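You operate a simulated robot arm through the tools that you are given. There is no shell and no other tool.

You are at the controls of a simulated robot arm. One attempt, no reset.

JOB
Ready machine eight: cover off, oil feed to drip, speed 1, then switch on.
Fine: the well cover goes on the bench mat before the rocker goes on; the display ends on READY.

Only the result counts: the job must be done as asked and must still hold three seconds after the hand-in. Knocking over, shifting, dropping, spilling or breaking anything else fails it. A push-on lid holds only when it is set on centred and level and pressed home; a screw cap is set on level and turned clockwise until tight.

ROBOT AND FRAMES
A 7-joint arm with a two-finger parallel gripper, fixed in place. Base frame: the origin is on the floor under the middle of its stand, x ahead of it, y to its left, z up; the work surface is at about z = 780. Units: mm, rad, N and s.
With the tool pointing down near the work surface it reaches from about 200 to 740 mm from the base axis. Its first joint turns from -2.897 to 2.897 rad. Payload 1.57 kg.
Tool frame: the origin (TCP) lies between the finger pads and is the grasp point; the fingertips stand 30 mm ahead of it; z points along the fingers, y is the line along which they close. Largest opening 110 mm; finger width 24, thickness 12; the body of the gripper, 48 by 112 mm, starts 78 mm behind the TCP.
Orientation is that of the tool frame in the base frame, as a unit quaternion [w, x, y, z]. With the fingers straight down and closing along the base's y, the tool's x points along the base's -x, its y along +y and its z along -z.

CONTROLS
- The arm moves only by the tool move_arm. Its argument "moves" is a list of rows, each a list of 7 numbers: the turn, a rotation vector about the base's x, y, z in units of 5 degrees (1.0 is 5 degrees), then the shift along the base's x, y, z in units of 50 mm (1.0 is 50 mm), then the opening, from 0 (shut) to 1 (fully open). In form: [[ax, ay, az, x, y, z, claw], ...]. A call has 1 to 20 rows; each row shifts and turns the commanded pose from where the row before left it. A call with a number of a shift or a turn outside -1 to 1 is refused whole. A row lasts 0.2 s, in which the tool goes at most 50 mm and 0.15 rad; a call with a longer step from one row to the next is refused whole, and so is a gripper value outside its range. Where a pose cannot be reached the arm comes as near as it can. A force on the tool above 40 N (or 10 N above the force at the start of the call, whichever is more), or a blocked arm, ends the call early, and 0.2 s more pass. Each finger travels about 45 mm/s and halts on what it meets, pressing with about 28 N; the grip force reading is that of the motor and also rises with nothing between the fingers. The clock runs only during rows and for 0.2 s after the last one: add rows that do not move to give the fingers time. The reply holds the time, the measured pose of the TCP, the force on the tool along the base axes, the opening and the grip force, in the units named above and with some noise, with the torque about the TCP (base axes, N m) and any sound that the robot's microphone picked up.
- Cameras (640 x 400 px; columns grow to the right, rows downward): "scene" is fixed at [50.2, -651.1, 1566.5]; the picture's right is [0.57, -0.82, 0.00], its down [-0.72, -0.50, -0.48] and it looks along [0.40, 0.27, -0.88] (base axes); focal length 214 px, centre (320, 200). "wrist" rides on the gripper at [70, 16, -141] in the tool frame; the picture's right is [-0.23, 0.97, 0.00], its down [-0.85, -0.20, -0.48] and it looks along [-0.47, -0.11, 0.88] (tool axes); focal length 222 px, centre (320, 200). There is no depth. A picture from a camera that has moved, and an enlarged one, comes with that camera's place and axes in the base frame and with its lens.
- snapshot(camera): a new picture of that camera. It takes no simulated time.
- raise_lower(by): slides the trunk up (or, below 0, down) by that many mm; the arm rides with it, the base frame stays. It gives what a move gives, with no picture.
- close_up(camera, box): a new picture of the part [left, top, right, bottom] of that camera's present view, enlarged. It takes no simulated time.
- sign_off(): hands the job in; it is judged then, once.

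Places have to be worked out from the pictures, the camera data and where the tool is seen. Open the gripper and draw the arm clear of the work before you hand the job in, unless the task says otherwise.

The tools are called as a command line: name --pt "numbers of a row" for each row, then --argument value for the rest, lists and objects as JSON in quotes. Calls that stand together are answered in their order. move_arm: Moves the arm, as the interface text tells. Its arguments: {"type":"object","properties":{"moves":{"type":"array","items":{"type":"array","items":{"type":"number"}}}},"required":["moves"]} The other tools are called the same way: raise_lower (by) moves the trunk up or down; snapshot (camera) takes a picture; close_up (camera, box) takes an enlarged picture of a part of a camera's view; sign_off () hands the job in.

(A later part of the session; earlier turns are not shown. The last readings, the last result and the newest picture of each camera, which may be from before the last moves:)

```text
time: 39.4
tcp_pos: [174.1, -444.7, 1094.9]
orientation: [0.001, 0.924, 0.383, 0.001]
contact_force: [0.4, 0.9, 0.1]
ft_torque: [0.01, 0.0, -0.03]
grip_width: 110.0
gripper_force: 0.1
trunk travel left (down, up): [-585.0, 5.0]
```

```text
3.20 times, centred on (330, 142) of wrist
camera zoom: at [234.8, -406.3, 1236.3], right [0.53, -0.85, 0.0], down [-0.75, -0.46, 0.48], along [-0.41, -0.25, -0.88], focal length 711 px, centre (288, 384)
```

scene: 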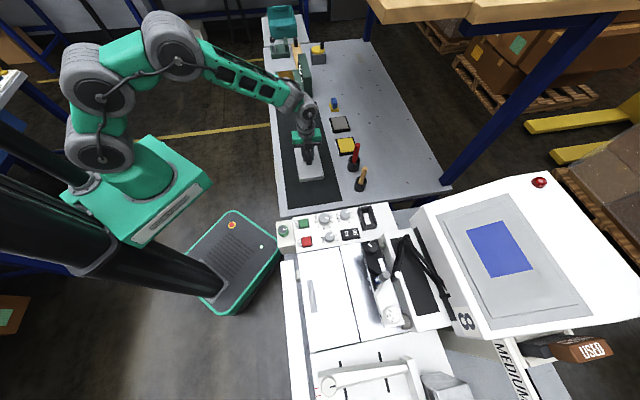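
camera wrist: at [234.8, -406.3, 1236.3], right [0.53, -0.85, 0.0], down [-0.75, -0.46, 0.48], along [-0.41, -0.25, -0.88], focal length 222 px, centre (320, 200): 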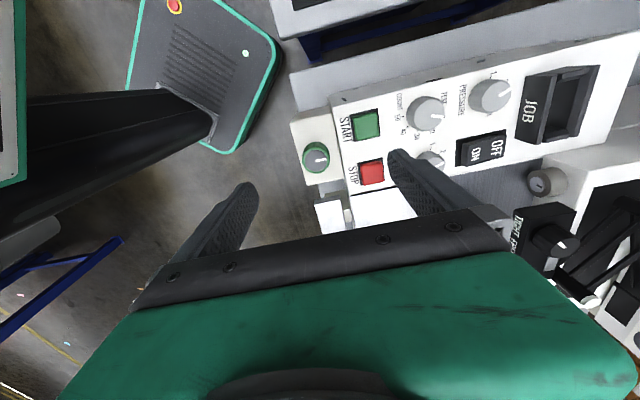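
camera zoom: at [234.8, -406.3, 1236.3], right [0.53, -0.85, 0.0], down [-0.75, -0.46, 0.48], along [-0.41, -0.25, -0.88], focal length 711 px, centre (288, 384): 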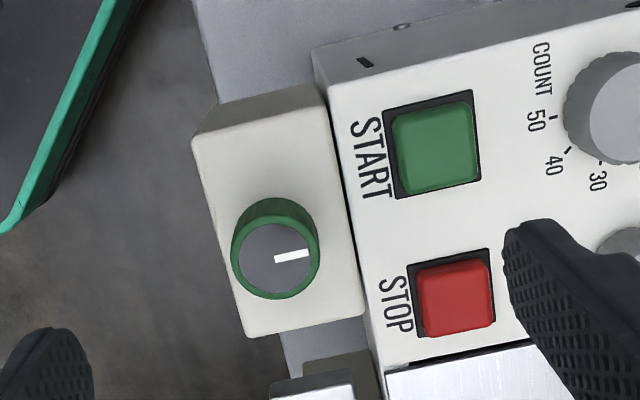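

No marks around the green-ringed knob. I scan the scene view at high zoom over the rest of the machine for any oil control.

close_up --camera "scene" --box '[280, 320, 380, 382]'

close_up --camera "scene" --box '[360, 200, 460, 262]'

close_up --camera "scene" --box '[380, 280, 480, 342]'

close_up --camera "scene" --box '[370, 338, 470, 400]'

close_up --camera "wrist" --box '[480, 120, 640, 220]'

close_up --camera "wrist" --box '[320, 60, 480, 160]'

```text
6.40 times, centred on (330, 351) of scene
camera zoom: at [50.2, -651.1, 1566.5], right [0.57, -0.82, 0.0], down [-0.72, -0.5, -0.48], along [0.4, 0.27, -0.88], focal length 1373 px, centre (256, -766)
```

zoom: 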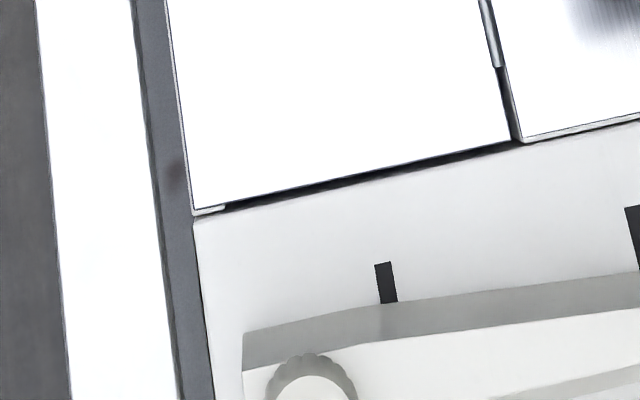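

```text
6.40 times, centred on (410, 231) of scene
camera zoom: at [50.2, -651.1, 1566.5], right [0.57, -0.82, 0.0], down [-0.72, -0.5, -0.48], along [0.4, 0.27, -0.88], focal length 1373 px, centre (-256, 2)
```

zoom: 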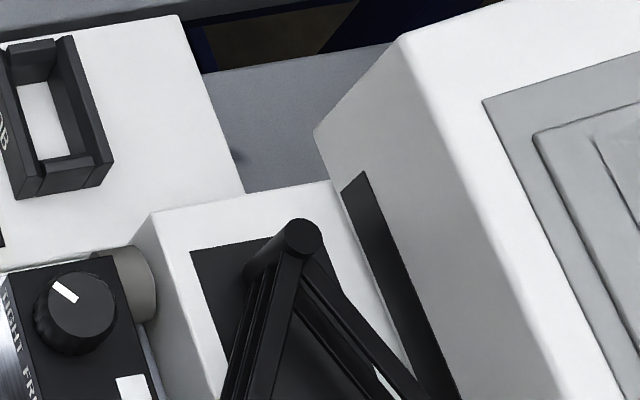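

```text
6.40 times, centred on (430, 311) of scene
camera zoom: at [50.2, -651.1, 1566.5], right [0.57, -0.82, 0.0], down [-0.72, -0.5, -0.48], along [0.4, 0.27, -0.88], focal length 1373 px, centre (-384, -510)
```

zoom: 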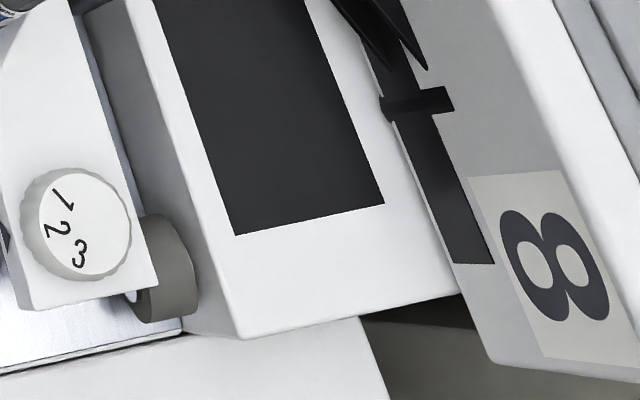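

```text
6.40 times, centred on (420, 369) of scene
camera zoom: at [50.2, -651.1, 1566.5], right [0.57, -0.82, 0.0], down [-0.72, -0.5, -0.48], along [0.4, 0.27, -0.88], focal length 1373 px, centre (-320, -882)
```

zoom: 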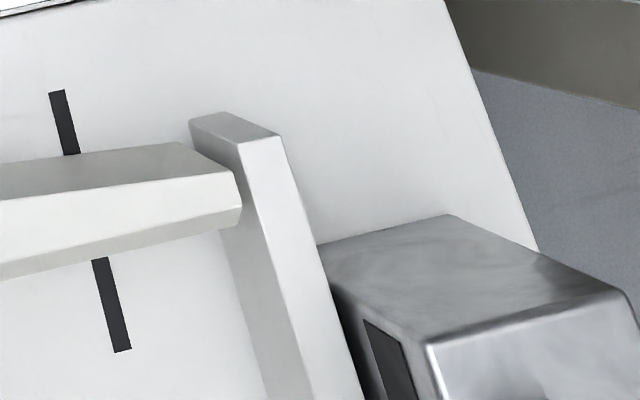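

```text
4.00 times, centred on (560, 170) of wrist
camera zoom: at [234.8, -406.3, 1236.3], right [0.53, -0.85, 0.0], down [-0.75, -0.46, 0.48], along [-0.41, -0.25, -0.88], focal length 888 px, centre (-640, 320)
```

zoom: 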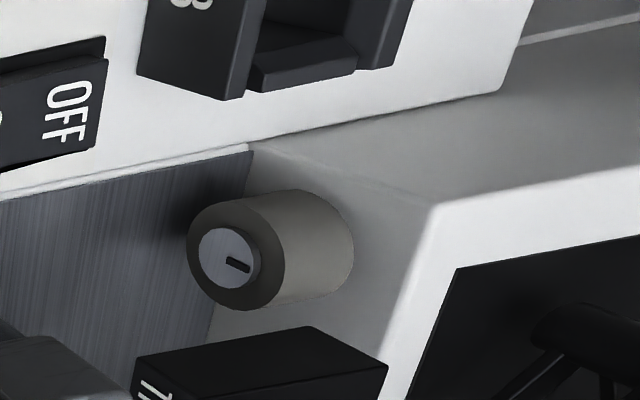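

```text
4.00 times, centred on (400, 110) of wrist
camera zoom: at [234.8, -406.3, 1236.3], right [0.53, -0.85, 0.0], down [-0.75, -0.46, 0.48], along [-0.41, -0.25, -0.88], focal length 888 px, centre (0, 560)
```

zoom: 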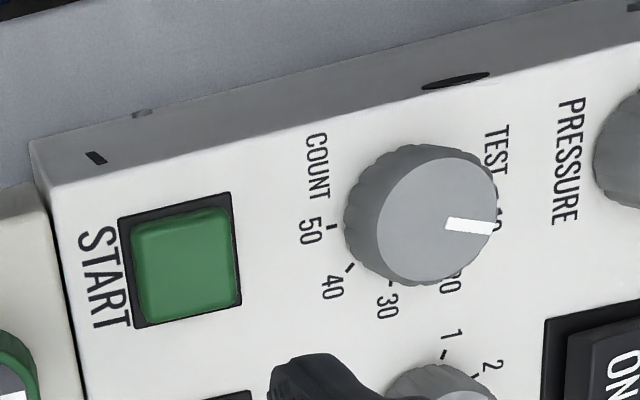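

The panel's bench-side face has a dark disc and marks that I cannot see from above. I move toward the bench and tilt the camera to look at that side face.

move_arm --pt "0 0 0 0.7 0.2 0.2 1" --pt "0 0 0 0.8 0.25 0.2 1" --pt "0 0 0 0.8 0.25 0 1" --pt "0 0 0 0.8 0.25 0 1" --pt "-0.53 0.85 0 0.3 0.1 0 1" --pt "-0.53 0.85 0 0 0 0 1" --pt "-0.53 0.85 0 0 0 0 1" --pt "-0.53 0.85 0 0 0 0 1" --pt "-0.53 0.85 0 0 0 0 1" --pt "-0.53 0.85 0 0 0 0 1" --pt "-0.53 0.85 0 0 0 0 1"

snapshot --camera "wrist"

close_up --camera "wrist" --box '[230, 80, 430, 205]'

```text
time: 41.8
tcp_pos: [345.6, -392.4, 1114.6]
orientation: [0.05, 0.881, 0.365, -0.298]
contact_force: [0.2, 1.1, -0.5]
ft_torque: [-0.01, -0.02, -0.02]
grip_width: 109.9
gripper_force: 0.0
trunk travel left (down, up): [-585.0, 5.0]
```

```text
taken
camera wrist: at [464.2, -317.5, 1189.2], right [0.53, -0.85, 0.0], down [-0.38, -0.23, 0.9], along [-0.76, -0.48, -0.44], focal length 222 px, centre (320, 200)
```

wrist: 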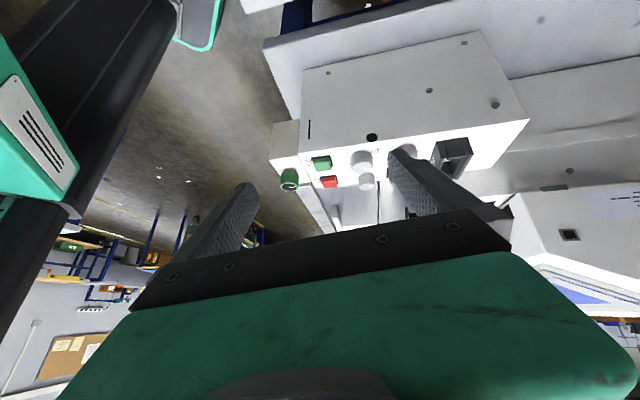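

```text
3.20 times, centred on (330, 142) of wrist
camera zoom: at [464.2, -317.5, 1189.2], right [0.53, -0.85, 0.0], down [-0.38, -0.23, 0.9], along [-0.76, -0.48, -0.44], focal length 711 px, centre (288, 384)
```

zoom: 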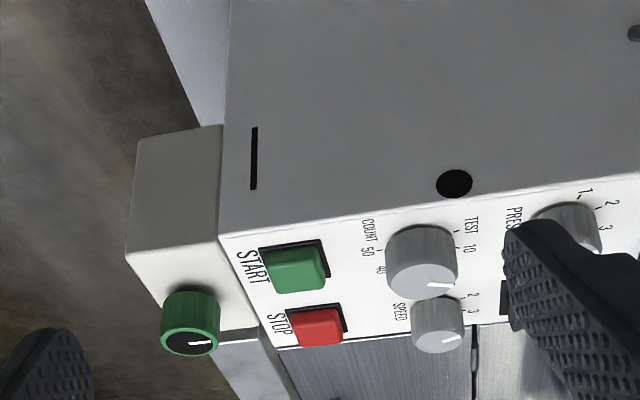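

The side face has only a slot, hole and screws. In the background there is a notice board with papers, so I enlarge it.

close_up --camera "wrist" --box '[20, 310, 140, 385]'

close_up --camera "wrist" --box '[60, 230, 220, 330]'

close_up --camera "wrist" --box '[480, 150, 640, 250]'

close_up --camera "wrist" --box '[520, 230, 640, 330]'

```text
5.33 times, centred on (80, 348) of wrist
camera zoom: at [464.2, -317.5, 1189.2], right [0.53, -0.85, 0.0], down [-0.38, -0.23, 0.9], along [-0.76, -0.48, -0.44], focal length 1185 px, centre (1600, -587)
```

zoom: 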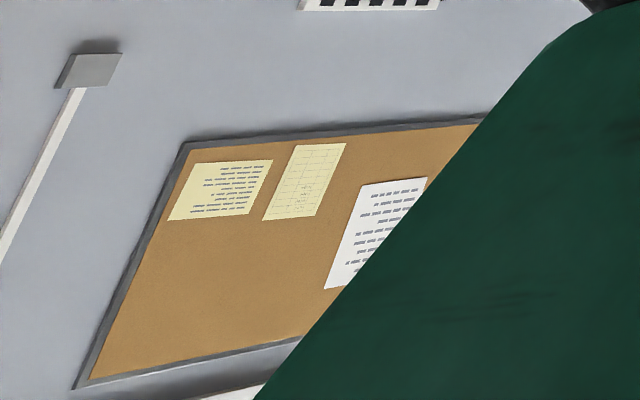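

```text
4.00 times, centred on (140, 280) of wrist
camera zoom: at [464.2, -317.5, 1189.2], right [0.53, -0.85, 0.0], down [-0.38, -0.23, 0.9], along [-0.76, -0.48, -0.44], focal length 888 px, centre (1040, -120)
```

zoom: 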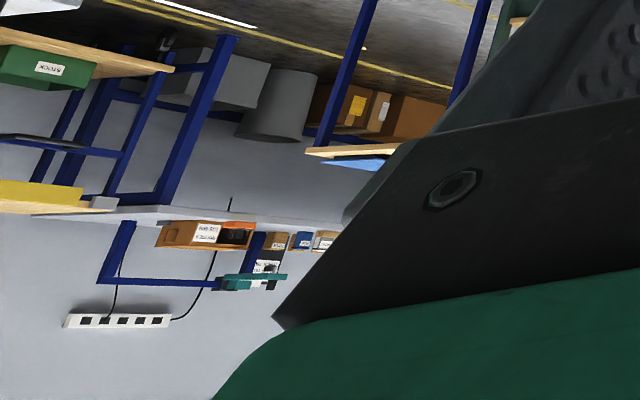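

```text
4.00 times, centred on (560, 200) of wrist
camera zoom: at [464.2, -317.5, 1189.2], right [0.53, -0.85, 0.0], down [-0.38, -0.23, 0.9], along [-0.76, -0.48, -0.44], focal length 888 px, centre (-640, 200)
```

zoom: 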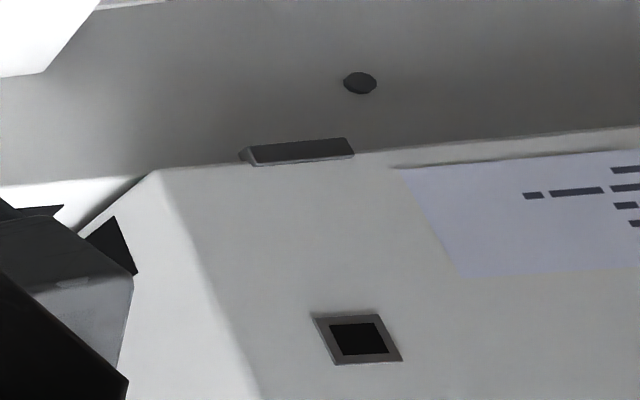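

```text
4.00 times, centred on (580, 280) of wrist
camera zoom: at [464.2, -317.5, 1189.2], right [0.53, -0.85, 0.0], down [-0.38, -0.23, 0.9], along [-0.76, -0.48, -0.44], focal length 888 px, centre (-720, -120)
```

zoom: 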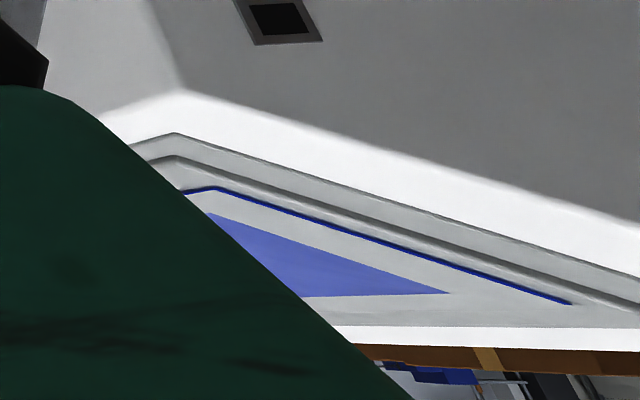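

A sheet with printed lines is stuck on the console's bench-side face. I turn the camera toward it to read it.

move_arm --pt "0 0 1 0.235 -0.1 0 1" --pt "0 0 1 0.235 -0.1 0 1" --pt "0 0 1 0.235 -0.1 0 1" --pt "0 0 1 0.235 -0.1 0 1" --pt "0 0 1 0.235 -0.1 0 1" --pt "0 0 1 0.235 -0.1 0 1" --pt "0 0 1 0.235 -0.1 0 1" --pt "0 0 1 0.235 -0.1 0 1" --pt "0 0 1 0.235 -0.1 0 1" --pt "0 0 1 0.235 -0.1 0 1"

snapshot --camera "wrist"

close_up --camera "wrist" --box '[230, 80, 430, 205]'

```text
time: 44.0
tcp_pos: [463.1, -441.4, 1114.4]
orientation: [0.171, 0.643, 0.704, -0.247]
contact_force: [-0.1, -0.4, 0.4]
ft_torque: [0.01, 0.02, 0.0]
grip_width: 109.7
gripper_force: 0.0
trunk travel left (down, up): [-585.0, 5.0]
```

```text
taken
camera wrist: at [481.2, -302.3, 1189.3], right [0.99, -0.14, 0.0], down [-0.06, -0.44, 0.9], along [-0.12, -0.89, -0.44], focal length 222 px, centre (320, 200)
```

wrist: 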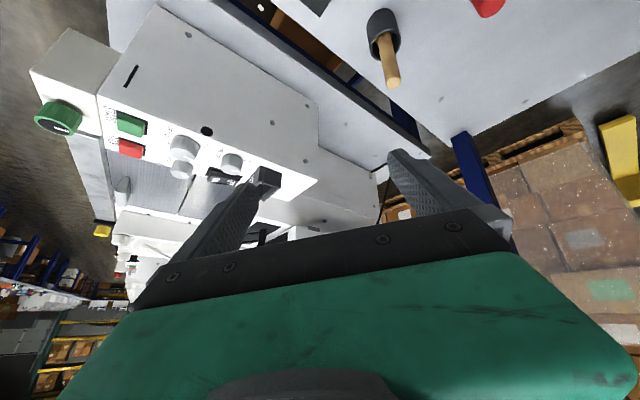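

```text
3.20 times, centred on (330, 142) of wrist
camera zoom: at [481.2, -302.3, 1189.3], right [0.99, -0.14, 0.0], down [-0.06, -0.44, 0.9], along [-0.12, -0.89, -0.44], focal length 711 px, centre (288, 384)
```

zoom: 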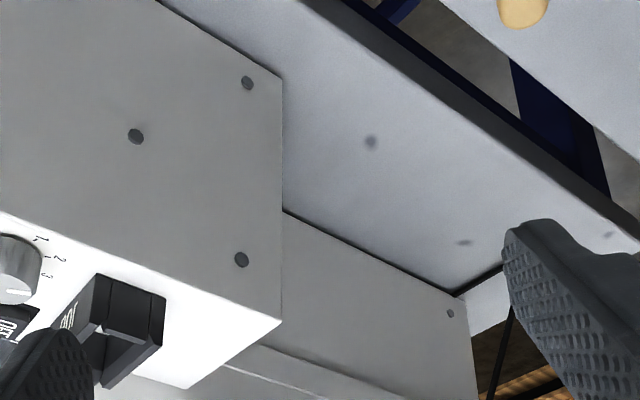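

The sheet is just hidden behind the gripper body; I tilt up 20° more.

move_arm --pt "-0.99 0.14 0 0 0.1 0 1" --pt "-0.99 0.14 0 0 0.1 0 1" --pt "-0.99 0.14 0 0 0.1 0 1" --pt "-0.99 0.14 0 0 0.1 0 1"

snapshot --camera "wrist"

close_up --camera "wrist" --box '[230, 110, 430, 235]'

```text
time: 45.0
tcp_pos: [463.3, -420.7, 1113.2]
orientation: [0.262, 0.598, 0.655, -0.38]
contact_force: [1.1, 1.4, 0.1]
ft_torque: [0.01, -0.02, 0.04]
grip_width: 110.1
gripper_force: 0.1
trunk travel left (down, up): [-585.0, 5.0]
```

```text
taken
camera wrist: at [485.0, -265.7, 1136.3], right [0.99, -0.14, 0.0], down [-0.02, -0.11, 0.99], along [-0.14, -0.98, -0.11], focal length 222 px, centre (320, 200)
```

wrist: 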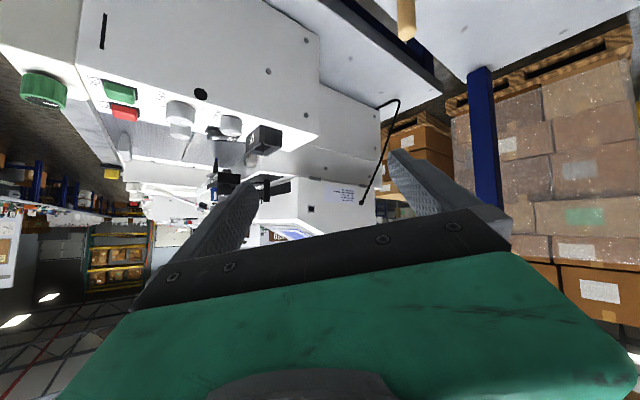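

```text
3.20 times, centred on (330, 172) of wrist
camera zoom: at [485.0, -265.7, 1136.3], right [0.99, -0.14, 0.0], down [-0.02, -0.11, 0.99], along [-0.14, -0.98, -0.11], focal length 711 px, centre (288, 288)
```

zoom: 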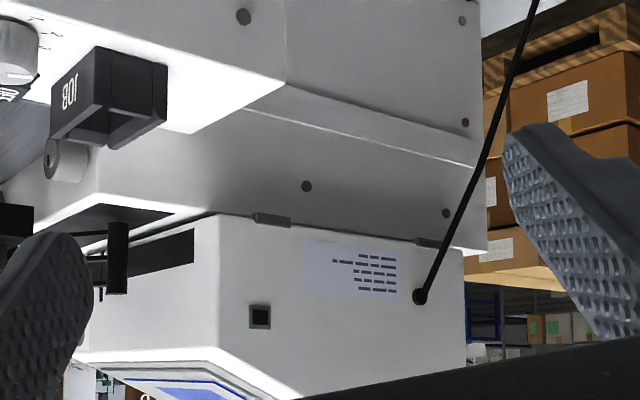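

That sheet is only a rating label with illegible bars. I level the tool again, return over the uncovered bed and inspect it closely.

move_arm --pt "0.99 -0.14 0 -0.5 -0.1 0.2 1" --pt "0.99 -0.14 0 -0.6 -0.1 0.2 1" --pt "0.99 -0.14 0 -0.6 -0.2 0.2 1" --pt "0.99 -0.14 0 -0.6 -0.3 0.1 1" --pt "0.99 -0.14 0 -0.6 -0.36 0.1 1" --pt "0.99 -0.14 0 -0.6 -0.36 0.1 1" --pt "0.99 -0.14 0 -0.6 -0.36 0 1" --pt "0.99 -0.14 0 -0.6 -0.36 0 1" --pt "0.99 -0.14 0 -0.6 -0.36 0 1" --pt "0.99 -0.14 0 -0.6 -0.36 0 1" --pt "0.99 -0.14 0 -0.6 -0.36 0 1" --pt "0 0 -1 0 -0.2 0 1" --pt "0 0 -1 0 -0.2 0 1" --pt "0 0 -1 0 -0.2 0 1" --pt "0 0 -1 0 -0.2 0 1"

snapshot --camera "wrist"

close_up --camera "wrist" --box '[230, 60, 430, 185]'

```text
time: 48.2
tcp_pos: [138.2, -622.2, 1159.9]
orientation: [0.0, 0.794, 0.608, 0.001]
contact_force: [-0.5, 0.5, -0.3]
ft_torque: [-0.01, -0.02, 0.0]
grip_width: 109.9
gripper_force: 0.1
trunk travel left (down, up): [-585.0, 5.0]
```

```text
taken
camera wrist: at [172.8, -559.5, 1301.5], right [0.88, -0.47, 0.0], down [-0.41, -0.77, 0.48], along [-0.23, -0.42, -0.88], focal length 222 px, centre (320, 200)
```

wrist: 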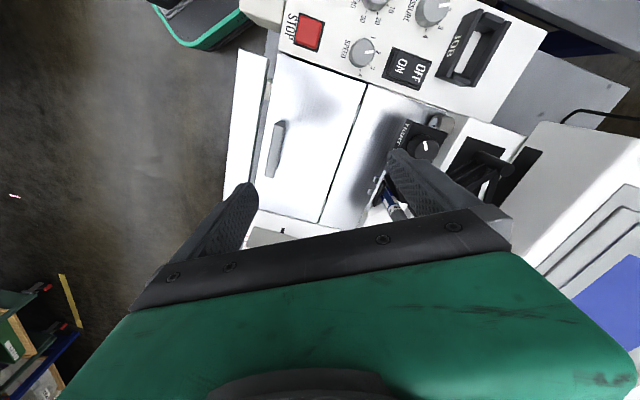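

```text
3.20 times, centred on (330, 122) of wrist
camera zoom: at [172.8, -559.5, 1301.5], right [0.88, -0.47, 0.0], down [-0.41, -0.77, 0.48], along [-0.23, -0.42, -0.88], focal length 711 px, centre (288, 448)
```

zoom: 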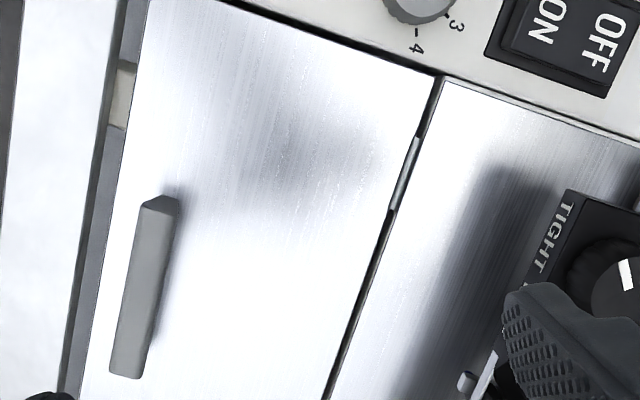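

The bed is two steel plates, one a hinged hatch with a gray grip; no oil control here. I go to get a nearer look at the yellow knob at the rail's far end.

move_arm --pt "0 0 1 -0.77 0.2 0 1" --pt "0 0 1 -0.77 0.2 0 1" --pt "0 0 1 -0.77 0 0 1" --pt "0 0 1 -0.77 0 0 1" --pt "0 0 1 -0.77 0 0 1" --pt "-1 0.05 0 -0.77 0 0 1" --pt "-1 0.05 0 -0.77 -0.2 0 1" --pt "-1 0.05 0 -0.77 -0.2 -0.2 1" --pt "-1 0.05 0 0 -0.3 -0.2 1" --pt "-1 0.05 0 0 -0.3 -0.2 1"

snapshot --camera "wrist"

close_up --camera "wrist" --box '[250, 100, 410, 200]'

```text
time: 50.4
tcp_pos: [-172.0, -652.0, 1127.5]
orientation: [0.133, 0.627, 0.748, -0.173]
contact_force: [0.2, 0.0, 0.0]
ft_torque: [-0.01, -0.01, -0.02]
grip_width: 109.9
gripper_force: 0.1
trunk travel left (down, up): [-585.0, 5.0]
```

```text
taken
camera wrist: at [-163.9, -527.3, 1226.3], right [1.0, -0.05, 0.0], down [-0.03, -0.59, 0.81], along [-0.04, -0.81, -0.59], focal length 222 px, centre (320, 200)
```

wrist: 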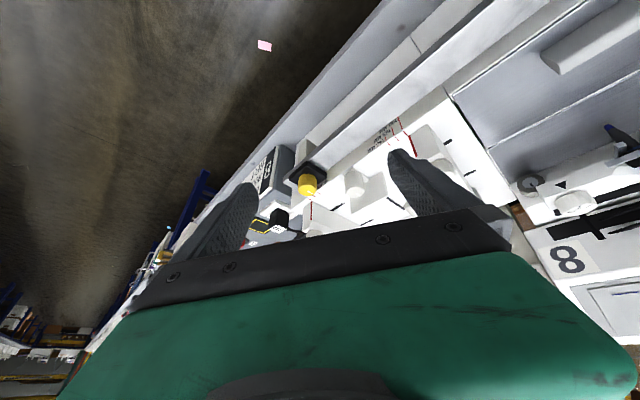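

```text
4.00 times, centred on (330, 150) of wrist
camera zoom: at [-163.9, -527.3, 1226.3], right [1.0, -0.05, 0.0], down [-0.03, -0.59, 0.81], along [-0.04, -0.81, -0.59], focal length 888 px, centre (280, 400)
```

zoom: 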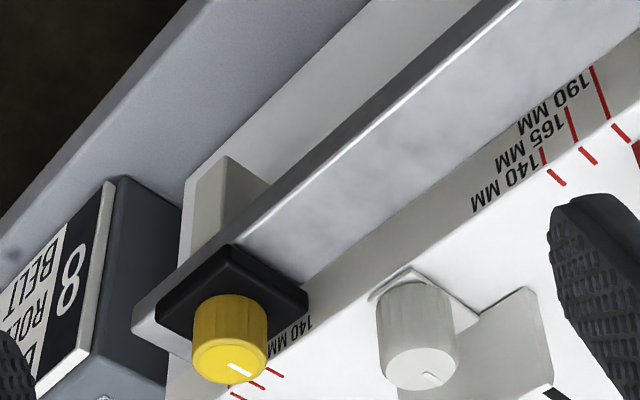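

close_up --camera "wrist" --box '[280, 155, 344, 195]'

close_up --camera "wrist" --box '[320, 140, 400, 230]'

close_up --camera "wrist" --box '[230, 170, 330, 240]'

```text
10.00 times, centred on (312, 175) of wrist
camera zoom: at [-163.9, -527.3, 1226.3], right [1.0, -0.05, 0.0], down [-0.03, -0.59, 0.81], along [-0.04, -0.81, -0.59], focal length 2221 px, centre (400, 450)
```

zoom: 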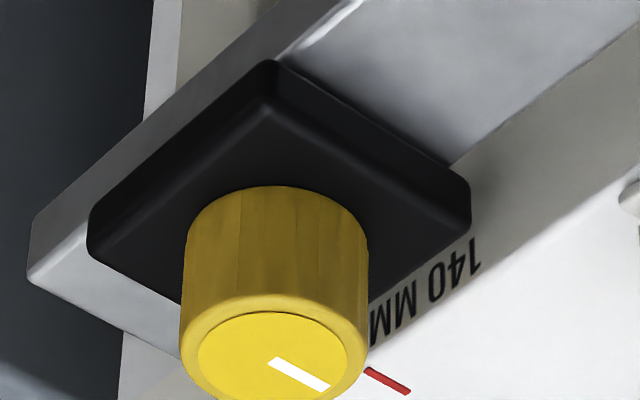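

```text
4.44 times, centred on (360, 185) of wrist
camera zoom: at [-163.9, -527.3, 1226.3], right [1.0, -0.05, 0.0], down [-0.03, -0.59, 0.81], along [-0.04, -0.81, -0.59], focal length 987 px, centre (142, 267)
```

zoom: 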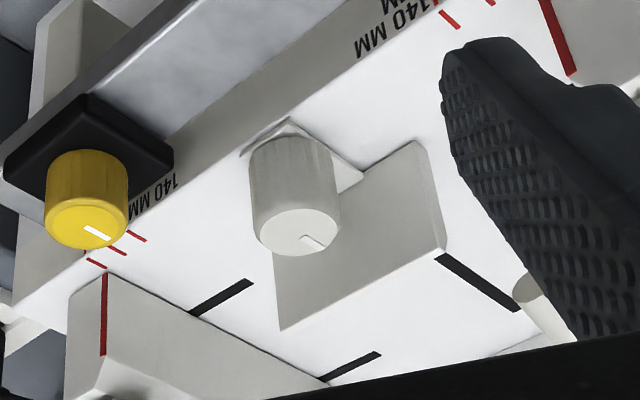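

```text
5.71 times, centred on (280, 205) of wrist
camera zoom: at [-163.9, -527.3, 1226.3], right [1.0, -0.05, 0.0], down [-0.03, -0.59, 0.81], along [-0.04, -0.81, -0.59], focal length 1269 px, centre (549, 171)
```

zoom: 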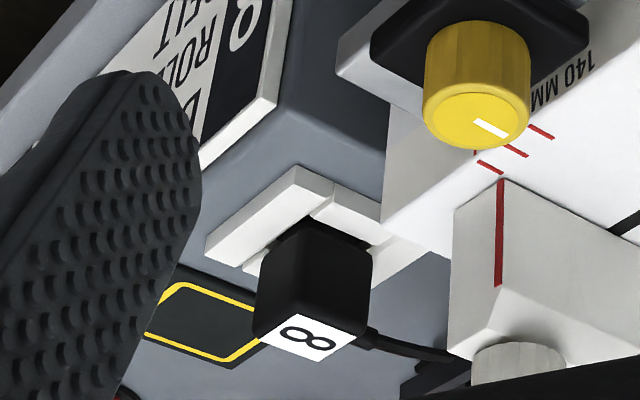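

Neither coloured knob bears any lettering. On the bench there was an upright green board with printed text; I swing the arm over there to read it.

move_arm --pt "1 -0.05 0 0.6 0.5 0.3 1" --pt "1 -0.05 0 0.68 0.5 0.3 1" --pt "1 -0.05 0 0.68 0.5 0.2 1" --pt "1 -0.05 0 0.68 0.5 0.2 1" --pt "1 -0.05 0 0.68 0.5 0.2 1" --pt "0 0 1 0.68 0.5 0 1" --pt "0 0 1 0.68 0.5 0 1" --pt "0 0 1 0.68 0.5 0 1" --pt "0 0 1 0.71 0.43 0 1" --pt "0 0 1 0.71 0.43 0 1" --pt "0 0 1 0.71 0.43 0 1" --pt "0 0 1 0.71 0.43 0 1" --pt "0 0 1 0.71 0.43 0 1" --pt "0 0 1 0.71 0.43 0 1" --pt "0 0 1 0.71 0.43 0 1"

move_arm --pt "0 0 1 0.375 0.75 0 1" --pt "0 0 1 0.375 0.75 0 1" --pt "0 0 1 0.375 0.75 0 1" --pt "0 0 1 0.375 0.75 0 1" --pt "0 0 1 0.375 0.75 0 1" --pt "0 0 1 0.375 0.75 0 1" --pt "0 0 1 0.375 0.75 0 1" --pt "0 0 0 0.375 0.75 0 1" --pt "0 0 0 0.45 0.75 0 1" --pt "0 0 0 0.45 0.75 0 1"

snapshot --camera "wrist"

```text
time: 53.6
tcp_pos: [346.8, -302.6, 1190.3]
orientation: [0.001, 0.258, 0.966, 0.001]
contact_force: [-0.2, -0.5, 0.2]
ft_torque: [0.01, 0.02, 0.01]
grip_width: 110.0
gripper_force: 0.1
trunk travel left (down, up): [-585.0, 5.0]
```

```text
time: 55.8
tcp_pos: [542.1, 74.2, 1188.2]
orientation: [0.0, -0.043, 0.999, 0.0]
contact_force: [0.0, 0.9, -0.4]
ft_torque: [0.0, 0.02, 0.01]
grip_width: 109.9
gripper_force: 0.2
trunk travel left (down, up): [-585.0, 5.0]
```

```text
taken
camera wrist: at [471.3, 83.9, 1329.8], right [0.14, 0.99, 0.0], down [0.87, -0.12, 0.48], along [0.47, -0.07, -0.88], focal length 222 px, centre (320, 200)
```

wrist: 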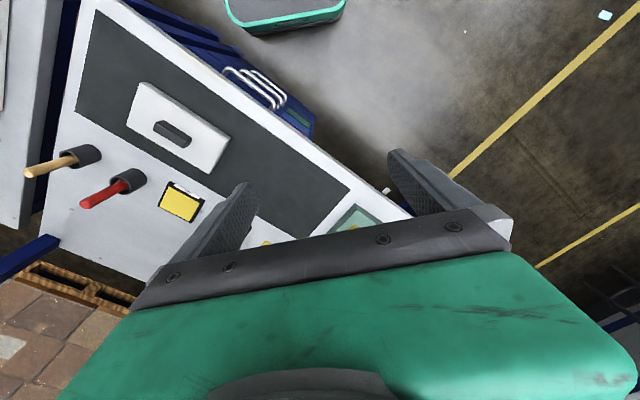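

The covered mat view confirms the cover lies well inside the mat. I tilt the camera forward 20° to see the green board.

move_arm --pt "-0.14 -0.99 0 0 0 -0.3 1" --pt "-0.14 -0.99 0 0 0 -0.3 1" --pt "-0.14 -0.99 0 0 0 -0.3 1" --pt "-0.14 -0.99 0 0 0 -0.3 1" --pt "-0.14 -0.99 0 0 0 -0.3 1"

snapshot --camera "wrist"

close_up --camera "wrist" --box '[230, 120, 430, 245]'

```text
time: 57.0
tcp_pos: [543.0, 72.8, 1115.9]
orientation: [0.214, -0.042, 0.975, -0.04]
contact_force: [-0.5, 0.1, -0.1]
ft_torque: [0.02, 0.03, 0.0]
grip_width: 109.9
gripper_force: 0.1
trunk travel left (down, up): [-585.0, 5.0]
```

```text
taken
camera wrist: at [418.3, 90.0, 1213.1], right [0.14, 0.99, 0.0], down [0.59, -0.08, 0.81], along [0.8, -0.11, -0.59], focal length 222 px, centre (320, 200)
```

wrist: 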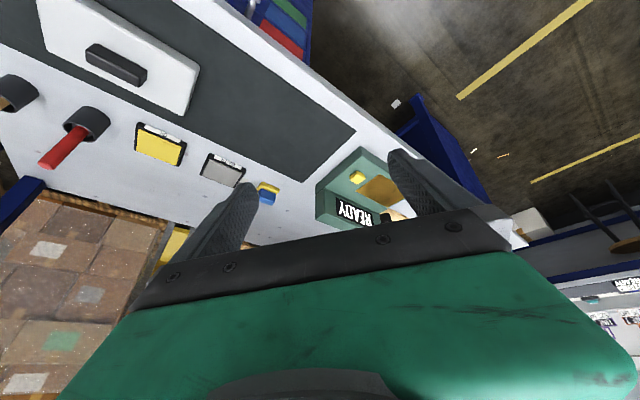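

```text
3.20 times, centred on (330, 182) of wrist
camera zoom: at [418.3, 90.0, 1213.1], right [0.14, 0.99, 0.0], down [0.59, -0.08, 0.81], along [0.8, -0.11, -0.59], focal length 711 px, centre (288, 256)
```

zoom: 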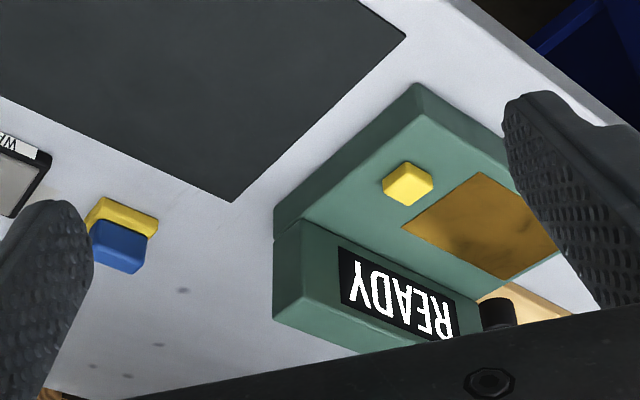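

That board is a small tester whose display reads READY. There are also posters far right at the bottom; I enlarge them.

close_up --camera "wrist" --box '[540, 250, 640, 340]'

close_up --camera "wrist" --box '[360, 160, 480, 235]'

close_up --camera "wrist" --box '[200, 0, 320, 75]'

```text
4.44 times, centred on (590, 295) of wrist
camera zoom: at [418.3, 90.0, 1213.1], right [0.14, 0.99, 0.0], down [0.59, -0.08, 0.81], along [0.8, -0.11, -0.59], focal length 987 px, centre (-880, -222)
```

zoom: 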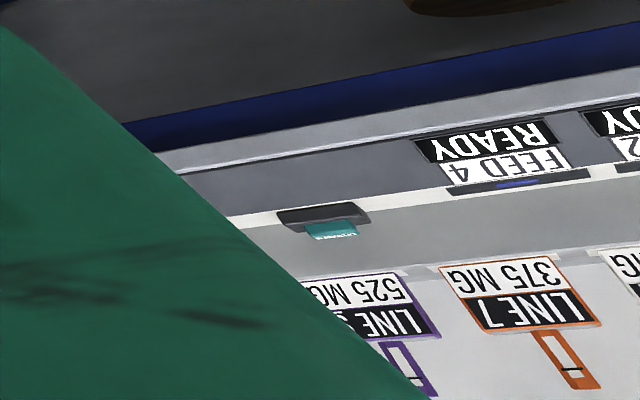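

```text
5.33 times, centred on (420, 198) of wrist
camera zoom: at [418.3, 90.0, 1213.1], right [0.14, 0.99, 0.0], down [0.59, -0.08, 0.81], along [0.8, -0.11, -0.59], focal length 1185 px, centre (-213, 213)
```

zoom: 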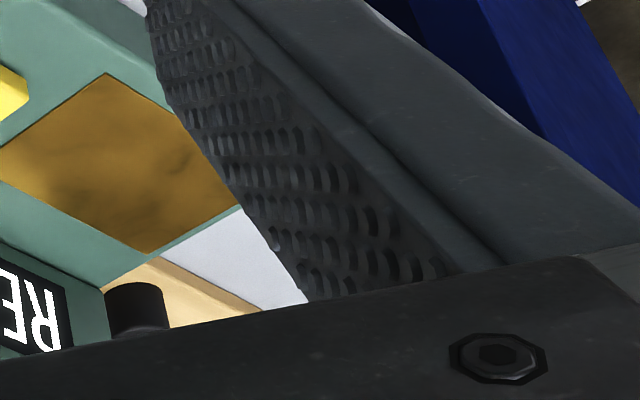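

```text
5.33 times, centred on (260, 38) of wrist
camera zoom: at [418.3, 90.0, 1213.1], right [0.14, 0.99, 0.0], down [0.59, -0.08, 0.81], along [0.8, -0.11, -0.59], focal length 1185 px, centre (640, 1067)
```

zoom: 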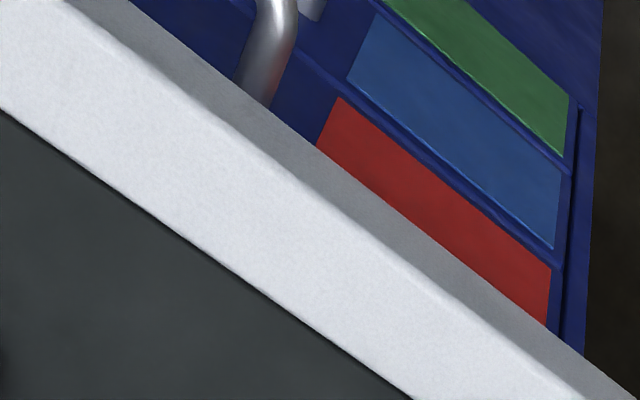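

No legend there. I return to the green-ringed knob for a really close look at its box, with the camera facing as an operator would.

move_arm --pt "0.14 0.99 0 -0.4 -0.5 0.3 1" --pt "0.14 0.99 0 -0.53 -0.74 0.3 1" --pt "0.14 0.99 0 -0.53 -0.74 0.3 1" --pt "0.14 0.99 0 -0.53 -0.74 0 1" --pt "0.14 0.99 0 -0.53 -0.74 0 1" --pt "0 0 -1 -0.53 -0.74 0 1" --pt "0 0 -1 -0.53 -0.74 0 1" --pt "0 0 -1 -0.53 -0.74 0 1" --pt "0 0 -1 -0.53 -0.74 0 1" --pt "0 0 -1 -0.53 -0.74 0 1" --pt "0 0 -1 -0.53 -0.74 0 1" --pt "0 0 -1 -0.53 -0.74 0 1" --pt "0 0 -1 -0.53 -0.74 0 1" --pt "0 0 -1 -0.53 -0.74 0 1" --pt "0 0 -1 0 0 -0.6 1" --pt "0 0 -1 0 0 -0.6 1"

snapshot --camera "wrist"

```text
time: 60.4
tcp_pos: [178.1, -433.7, 1098.8]
orientation: [-0.001, 0.423, 0.906, 0.0]
contact_force: [0.1, -0.5, -0.6]
ft_torque: [0.01, 0.02, 0.01]
grip_width: 109.9
gripper_force: 0.1
trunk travel left (down, up): [-585.0, 5.0]
```

```text
taken
camera wrist: at [145.0, -370.3, 1240.0], right [0.89, 0.45, 0.0], down [0.4, -0.78, 0.48], along [0.22, -0.43, -0.88], focal length 222 px, centre (320, 200)
```

wrist: 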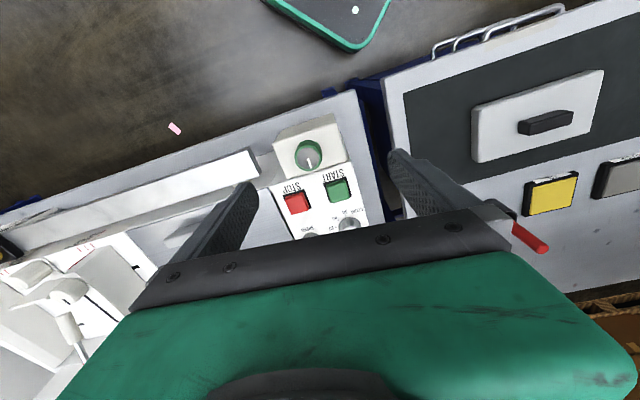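

close_up --camera "wrist" --box '[264, 105, 360, 165]'

close_up --camera "wrist" --box '[0, 220, 130, 340]'

close_up --camera "wrist" --box '[130, 100, 270, 190]'

```text
6.67 times, centred on (312, 135) of wrist
camera zoom: at [145.0, -370.3, 1240.0], right [0.89, 0.45, 0.0], down [0.4, -0.78, 0.48], along [0.22, -0.43, -0.88], focal length 1481 px, centre (373, 633)
```

zoom: 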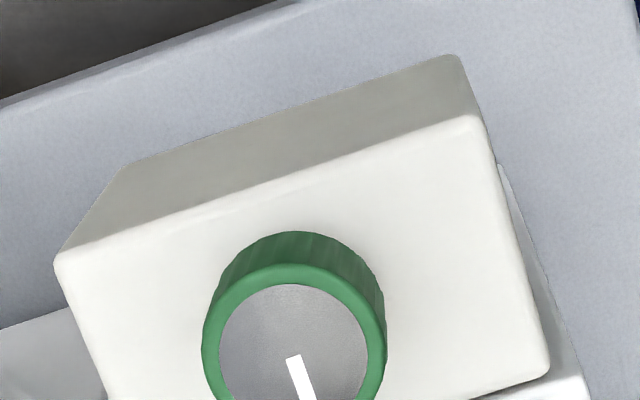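

```text
3.33 times, centred on (65, 280) of wrist
camera zoom: at [145.0, -370.3, 1240.0], right [0.89, 0.45, 0.0], down [0.4, -0.78, 0.48], along [0.22, -0.43, -0.88], focal length 740 px, centre (1170, -67)
```

zoom: 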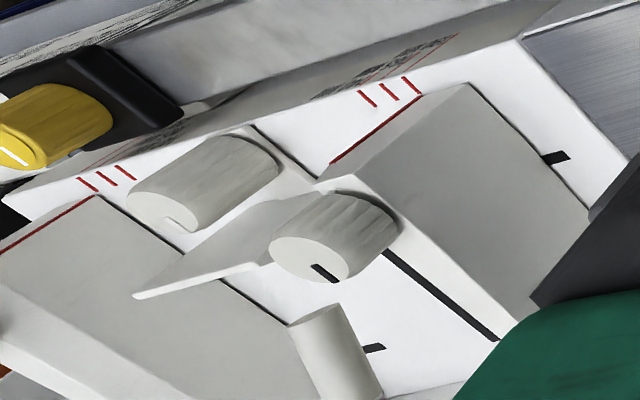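

```text
4.44 times, centred on (200, 145) of wrist
camera zoom: at [145.0, -370.3, 1240.0], right [0.89, 0.45, 0.0], down [0.4, -0.78, 0.48], along [0.22, -0.43, -0.88], focal length 987 px, centre (853, 444)
```

zoom: 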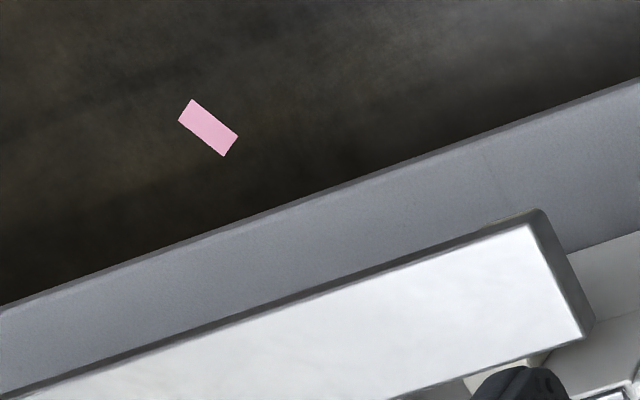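

The box is blank on every face. I check the remaining area: the black linkage, carriage and console side, from closer.

move_arm --pt "0 0 -1 0 0 0.6 1" --pt "0 0 -1 0 -0.3 0.6 1" --pt "0 0 -1 0 -0.5 0.6 1" --pt "0 0 -1 0 -0.5 0 1" --pt "0 0 -1 0 -0.5 0 1" --pt "0 0 -1 0 -0.5 0 1" --pt "-1 0.05 0 0 -0.3 0 1" --pt "-1 0.05 0 0 -0.3 0 1" --pt "-1 0.05 0 0 -0.2 0 1" --pt "-1 0.05 0 0 0 0 1"

snapshot --camera "wrist"

close_up --camera "wrist" --box '[240, 80, 400, 180]'

close_up --camera "wrist" --box '[240, 150, 400, 250]'

```text
time: 62.6
tcp_pos: [177.3, -588.5, 1189.4]
orientation: [0.105, 0.633, 0.754, -0.138]
contact_force: [-0.6, -0.5, -0.7]
ft_torque: [0.0, -0.02, 0.03]
grip_width: 110.1
gripper_force: 0.0
trunk travel left (down, up): [-585.0, 5.0]
```

```text
taken
camera wrist: at [182.8, -471.8, 1298.0], right [1.0, -0.05, 0.0], down [-0.04, -0.66, 0.75], along [-0.04, -0.75, -0.66], focal length 222 px, centre (320, 200)
```

wrist: 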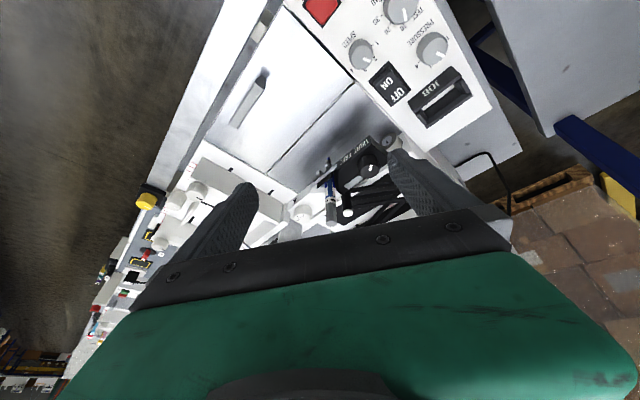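

```text
4.00 times, centred on (320, 130) of wrist
camera zoom: at [182.8, -471.8, 1298.0], right [1.0, -0.05, 0.0], down [-0.04, -0.66, 0.75], along [-0.04, -0.75, -0.66], focal length 888 px, centre (320, 480)
```

zoom: 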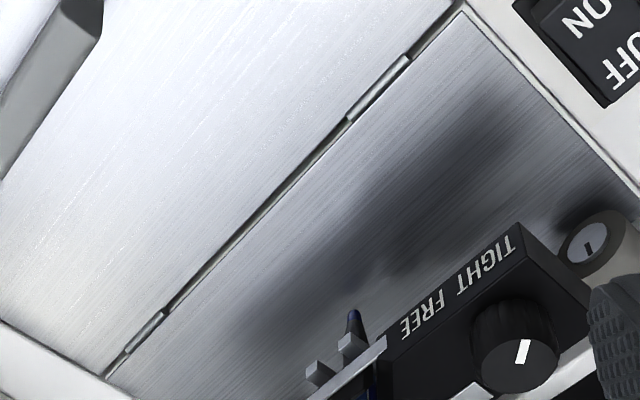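

```text
4.00 times, centred on (320, 200) of wrist
camera zoom: at [182.8, -471.8, 1298.0], right [1.0, -0.05, 0.0], down [-0.04, -0.66, 0.75], along [-0.04, -0.75, -0.66], focal length 888 px, centre (320, 200)
```

zoom: 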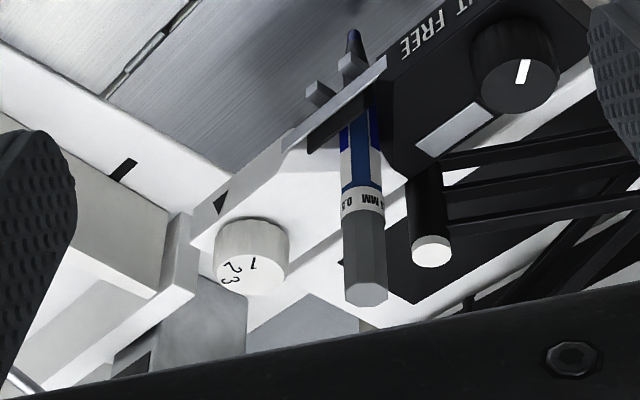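

I check the JOB bracket and panel from this viewpoint for any card or legend.

close_up --camera "wrist" --box '[380, 50, 500, 125]'

close_up --camera "wrist" --box '[80, 160, 240, 260]'

close_up --camera "scene" --box '[350, 195, 400, 226]'

close_up --camera "scene" --box '[270, 215, 310, 240]'

```text
5.33 times, centred on (440, 88) of wrist
camera zoom: at [182.8, -471.8, 1298.0], right [1.0, -0.05, 0.0], down [-0.04, -0.66, 0.75], along [-0.04, -0.75, -0.66], focal length 1185 px, centre (-320, 800)
```

zoom: 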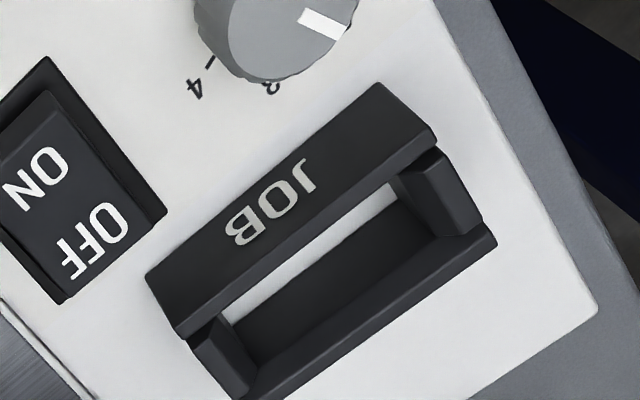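

```text
4.00 times, centred on (160, 210) of wrist
camera zoom: at [182.8, -471.8, 1298.0], right [1.0, -0.05, 0.0], down [-0.04, -0.66, 0.75], along [-0.04, -0.75, -0.66], focal length 888 px, centre (960, 160)
```

zoom: 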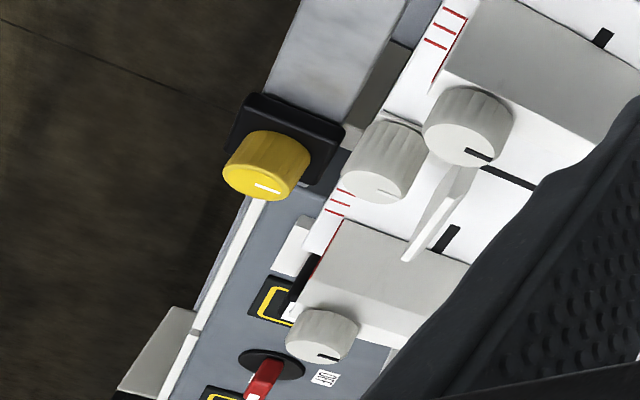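

```text
12.80 times, centred on (375, 210) of scene
camera zoom: at [50.2, -651.1, 1566.5], right [0.57, -0.82, 0.0], down [-0.72, -0.5, -0.48], along [0.4, 0.27, -0.88], focal length 2745 px, centre (-384, 66)
```

zoom: 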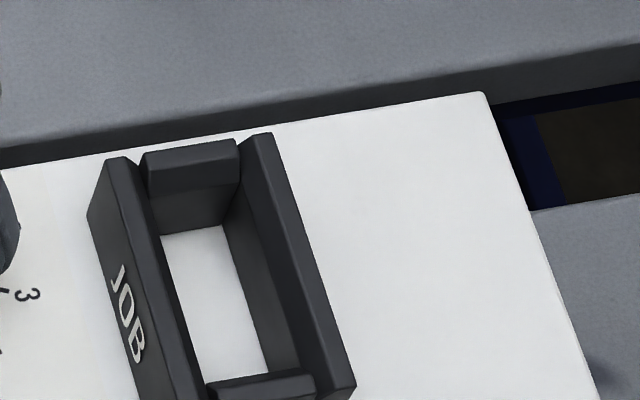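

```text
16.00 times, centred on (290, 228) of scene
camera zoom: at [50.2, -651.1, 1566.5], right [0.57, -0.82, 0.0], down [-0.72, -0.5, -0.48], along [0.4, 0.27, -0.88], focal length 3432 px, centre (800, -240)
```

zoom: 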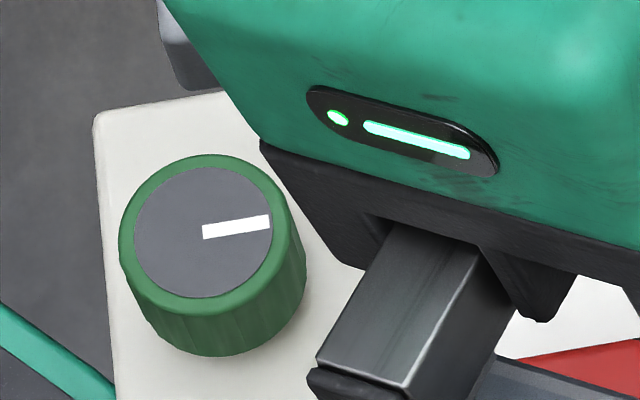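

The JOB bracket is empty. The yellow knob's plate is still unseen from its outer side, so I take a steep view of it from the bench-side direction (yaw -135°).

move_arm --pt "1 -0.05 0 -0.4 0.1 0 1" --pt "1 -0.05 0 -0.6 0.1 0 1" --pt "1 -0.05 0 -0.6 0 0 1" --pt "1 -0.05 0 -0.6 0 0 1" --pt "0 0 -1 -0.6 0 0 1" --pt "0 0 -1 -0.6 0 0 1" --pt "0 0 -1 -0.6 0 0 1" --pt "0 0 -1 -0.6 0 0 1" --pt "0 0 -1 -0.6 0 0 1" --pt "0 0 -1 -0.6 -0.2 0 1" --pt "0 0 -1 -0.5 -0.2 0 1" --pt "0 0 -1 0 -0.3 -0.2 1" --pt "0 0 -1 0 -0.3 -0.3 1" --pt "0 0 -1 0 -0.3 -0.3 1" --pt "0 0 -1 0 -0.3 -0.3 1"

snapshot --camera "wrist"

```text
time: 65.8
tcp_pos: [-131.2, -631.3, 1123.9]
orientation: [0.001, 0.924, 0.382, -0.001]
contact_force: [0.6, 0.2, -0.2]
ft_torque: [-0.06, 0.0, 0.02]
grip_width: 110.1
gripper_force: 0.1
out of reach, approached as far as the arm can: row 13, 14, 15
trunk travel left (down, up): [-585.0, 5.0]
```

```text
taken
camera wrist: at [-70.7, -593.9, 1265.6], right [0.53, -0.85, 0.0], down [-0.75, -0.46, 0.48], along [-0.41, -0.25, -0.88], focal length 222 px, centre (320, 200)
```

wrist: 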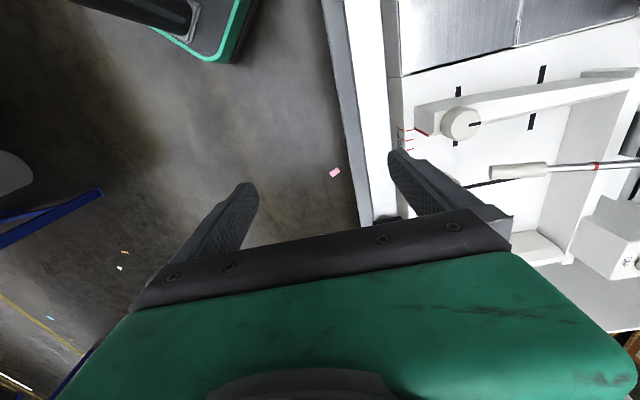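

The yellow knob's plate is just hidden by the gripper; I tilt the view 20° and turn a bit.

move_arm --pt "-0.53 0.85 0 0 0 0 1" --pt "-0.53 0.85 0 0 0 0 1" --pt "-0.53 0.85 0 0 0 0 1" --pt "-0.53 0.85 0 0 0 0 1" --pt "0 0 1 0 0 0 1" --pt "0 0 1 0 0 0 1" --pt "0 0 1 0 0 0 1"

snapshot --camera "wrist"

close_up --camera "wrist" --box '[260, 120, 420, 220]'

```text
time: 67.4
tcp_pos: [-132.3, -635.8, 1124.6]
orientation: [0.051, 0.853, 0.493, -0.167]
contact_force: [-0.6, -0.6, -0.3]
ft_torque: [-0.02, -0.03, 0.02]
grip_width: 109.8
gripper_force: 0.0
trunk travel left (down, up): [-585.0, 5.0]
```

```text
taken
camera wrist: at [-52.8, -550.0, 1233.0], right [0.73, -0.68, 0.0], down [-0.45, -0.48, 0.75], along [-0.51, -0.55, -0.66], focal length 222 px, centre (320, 200)
```

wrist: 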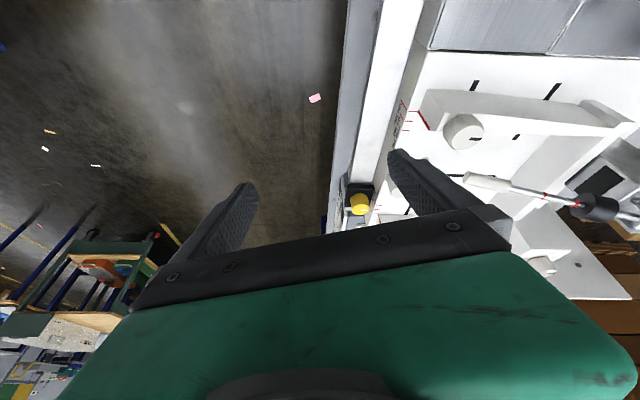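

```text
4.00 times, centred on (340, 170) of wrist
camera zoom: at [-52.8, -550.0, 1233.0], right [0.73, -0.68, 0.0], down [-0.45, -0.48, 0.75], along [-0.51, -0.55, -0.66], focal length 888 px, centre (240, 320)
```

zoom: 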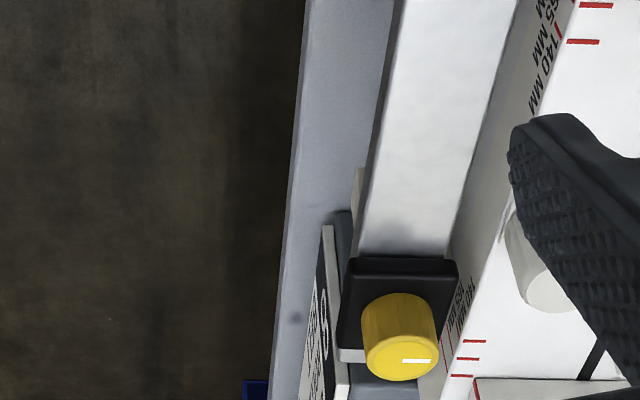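

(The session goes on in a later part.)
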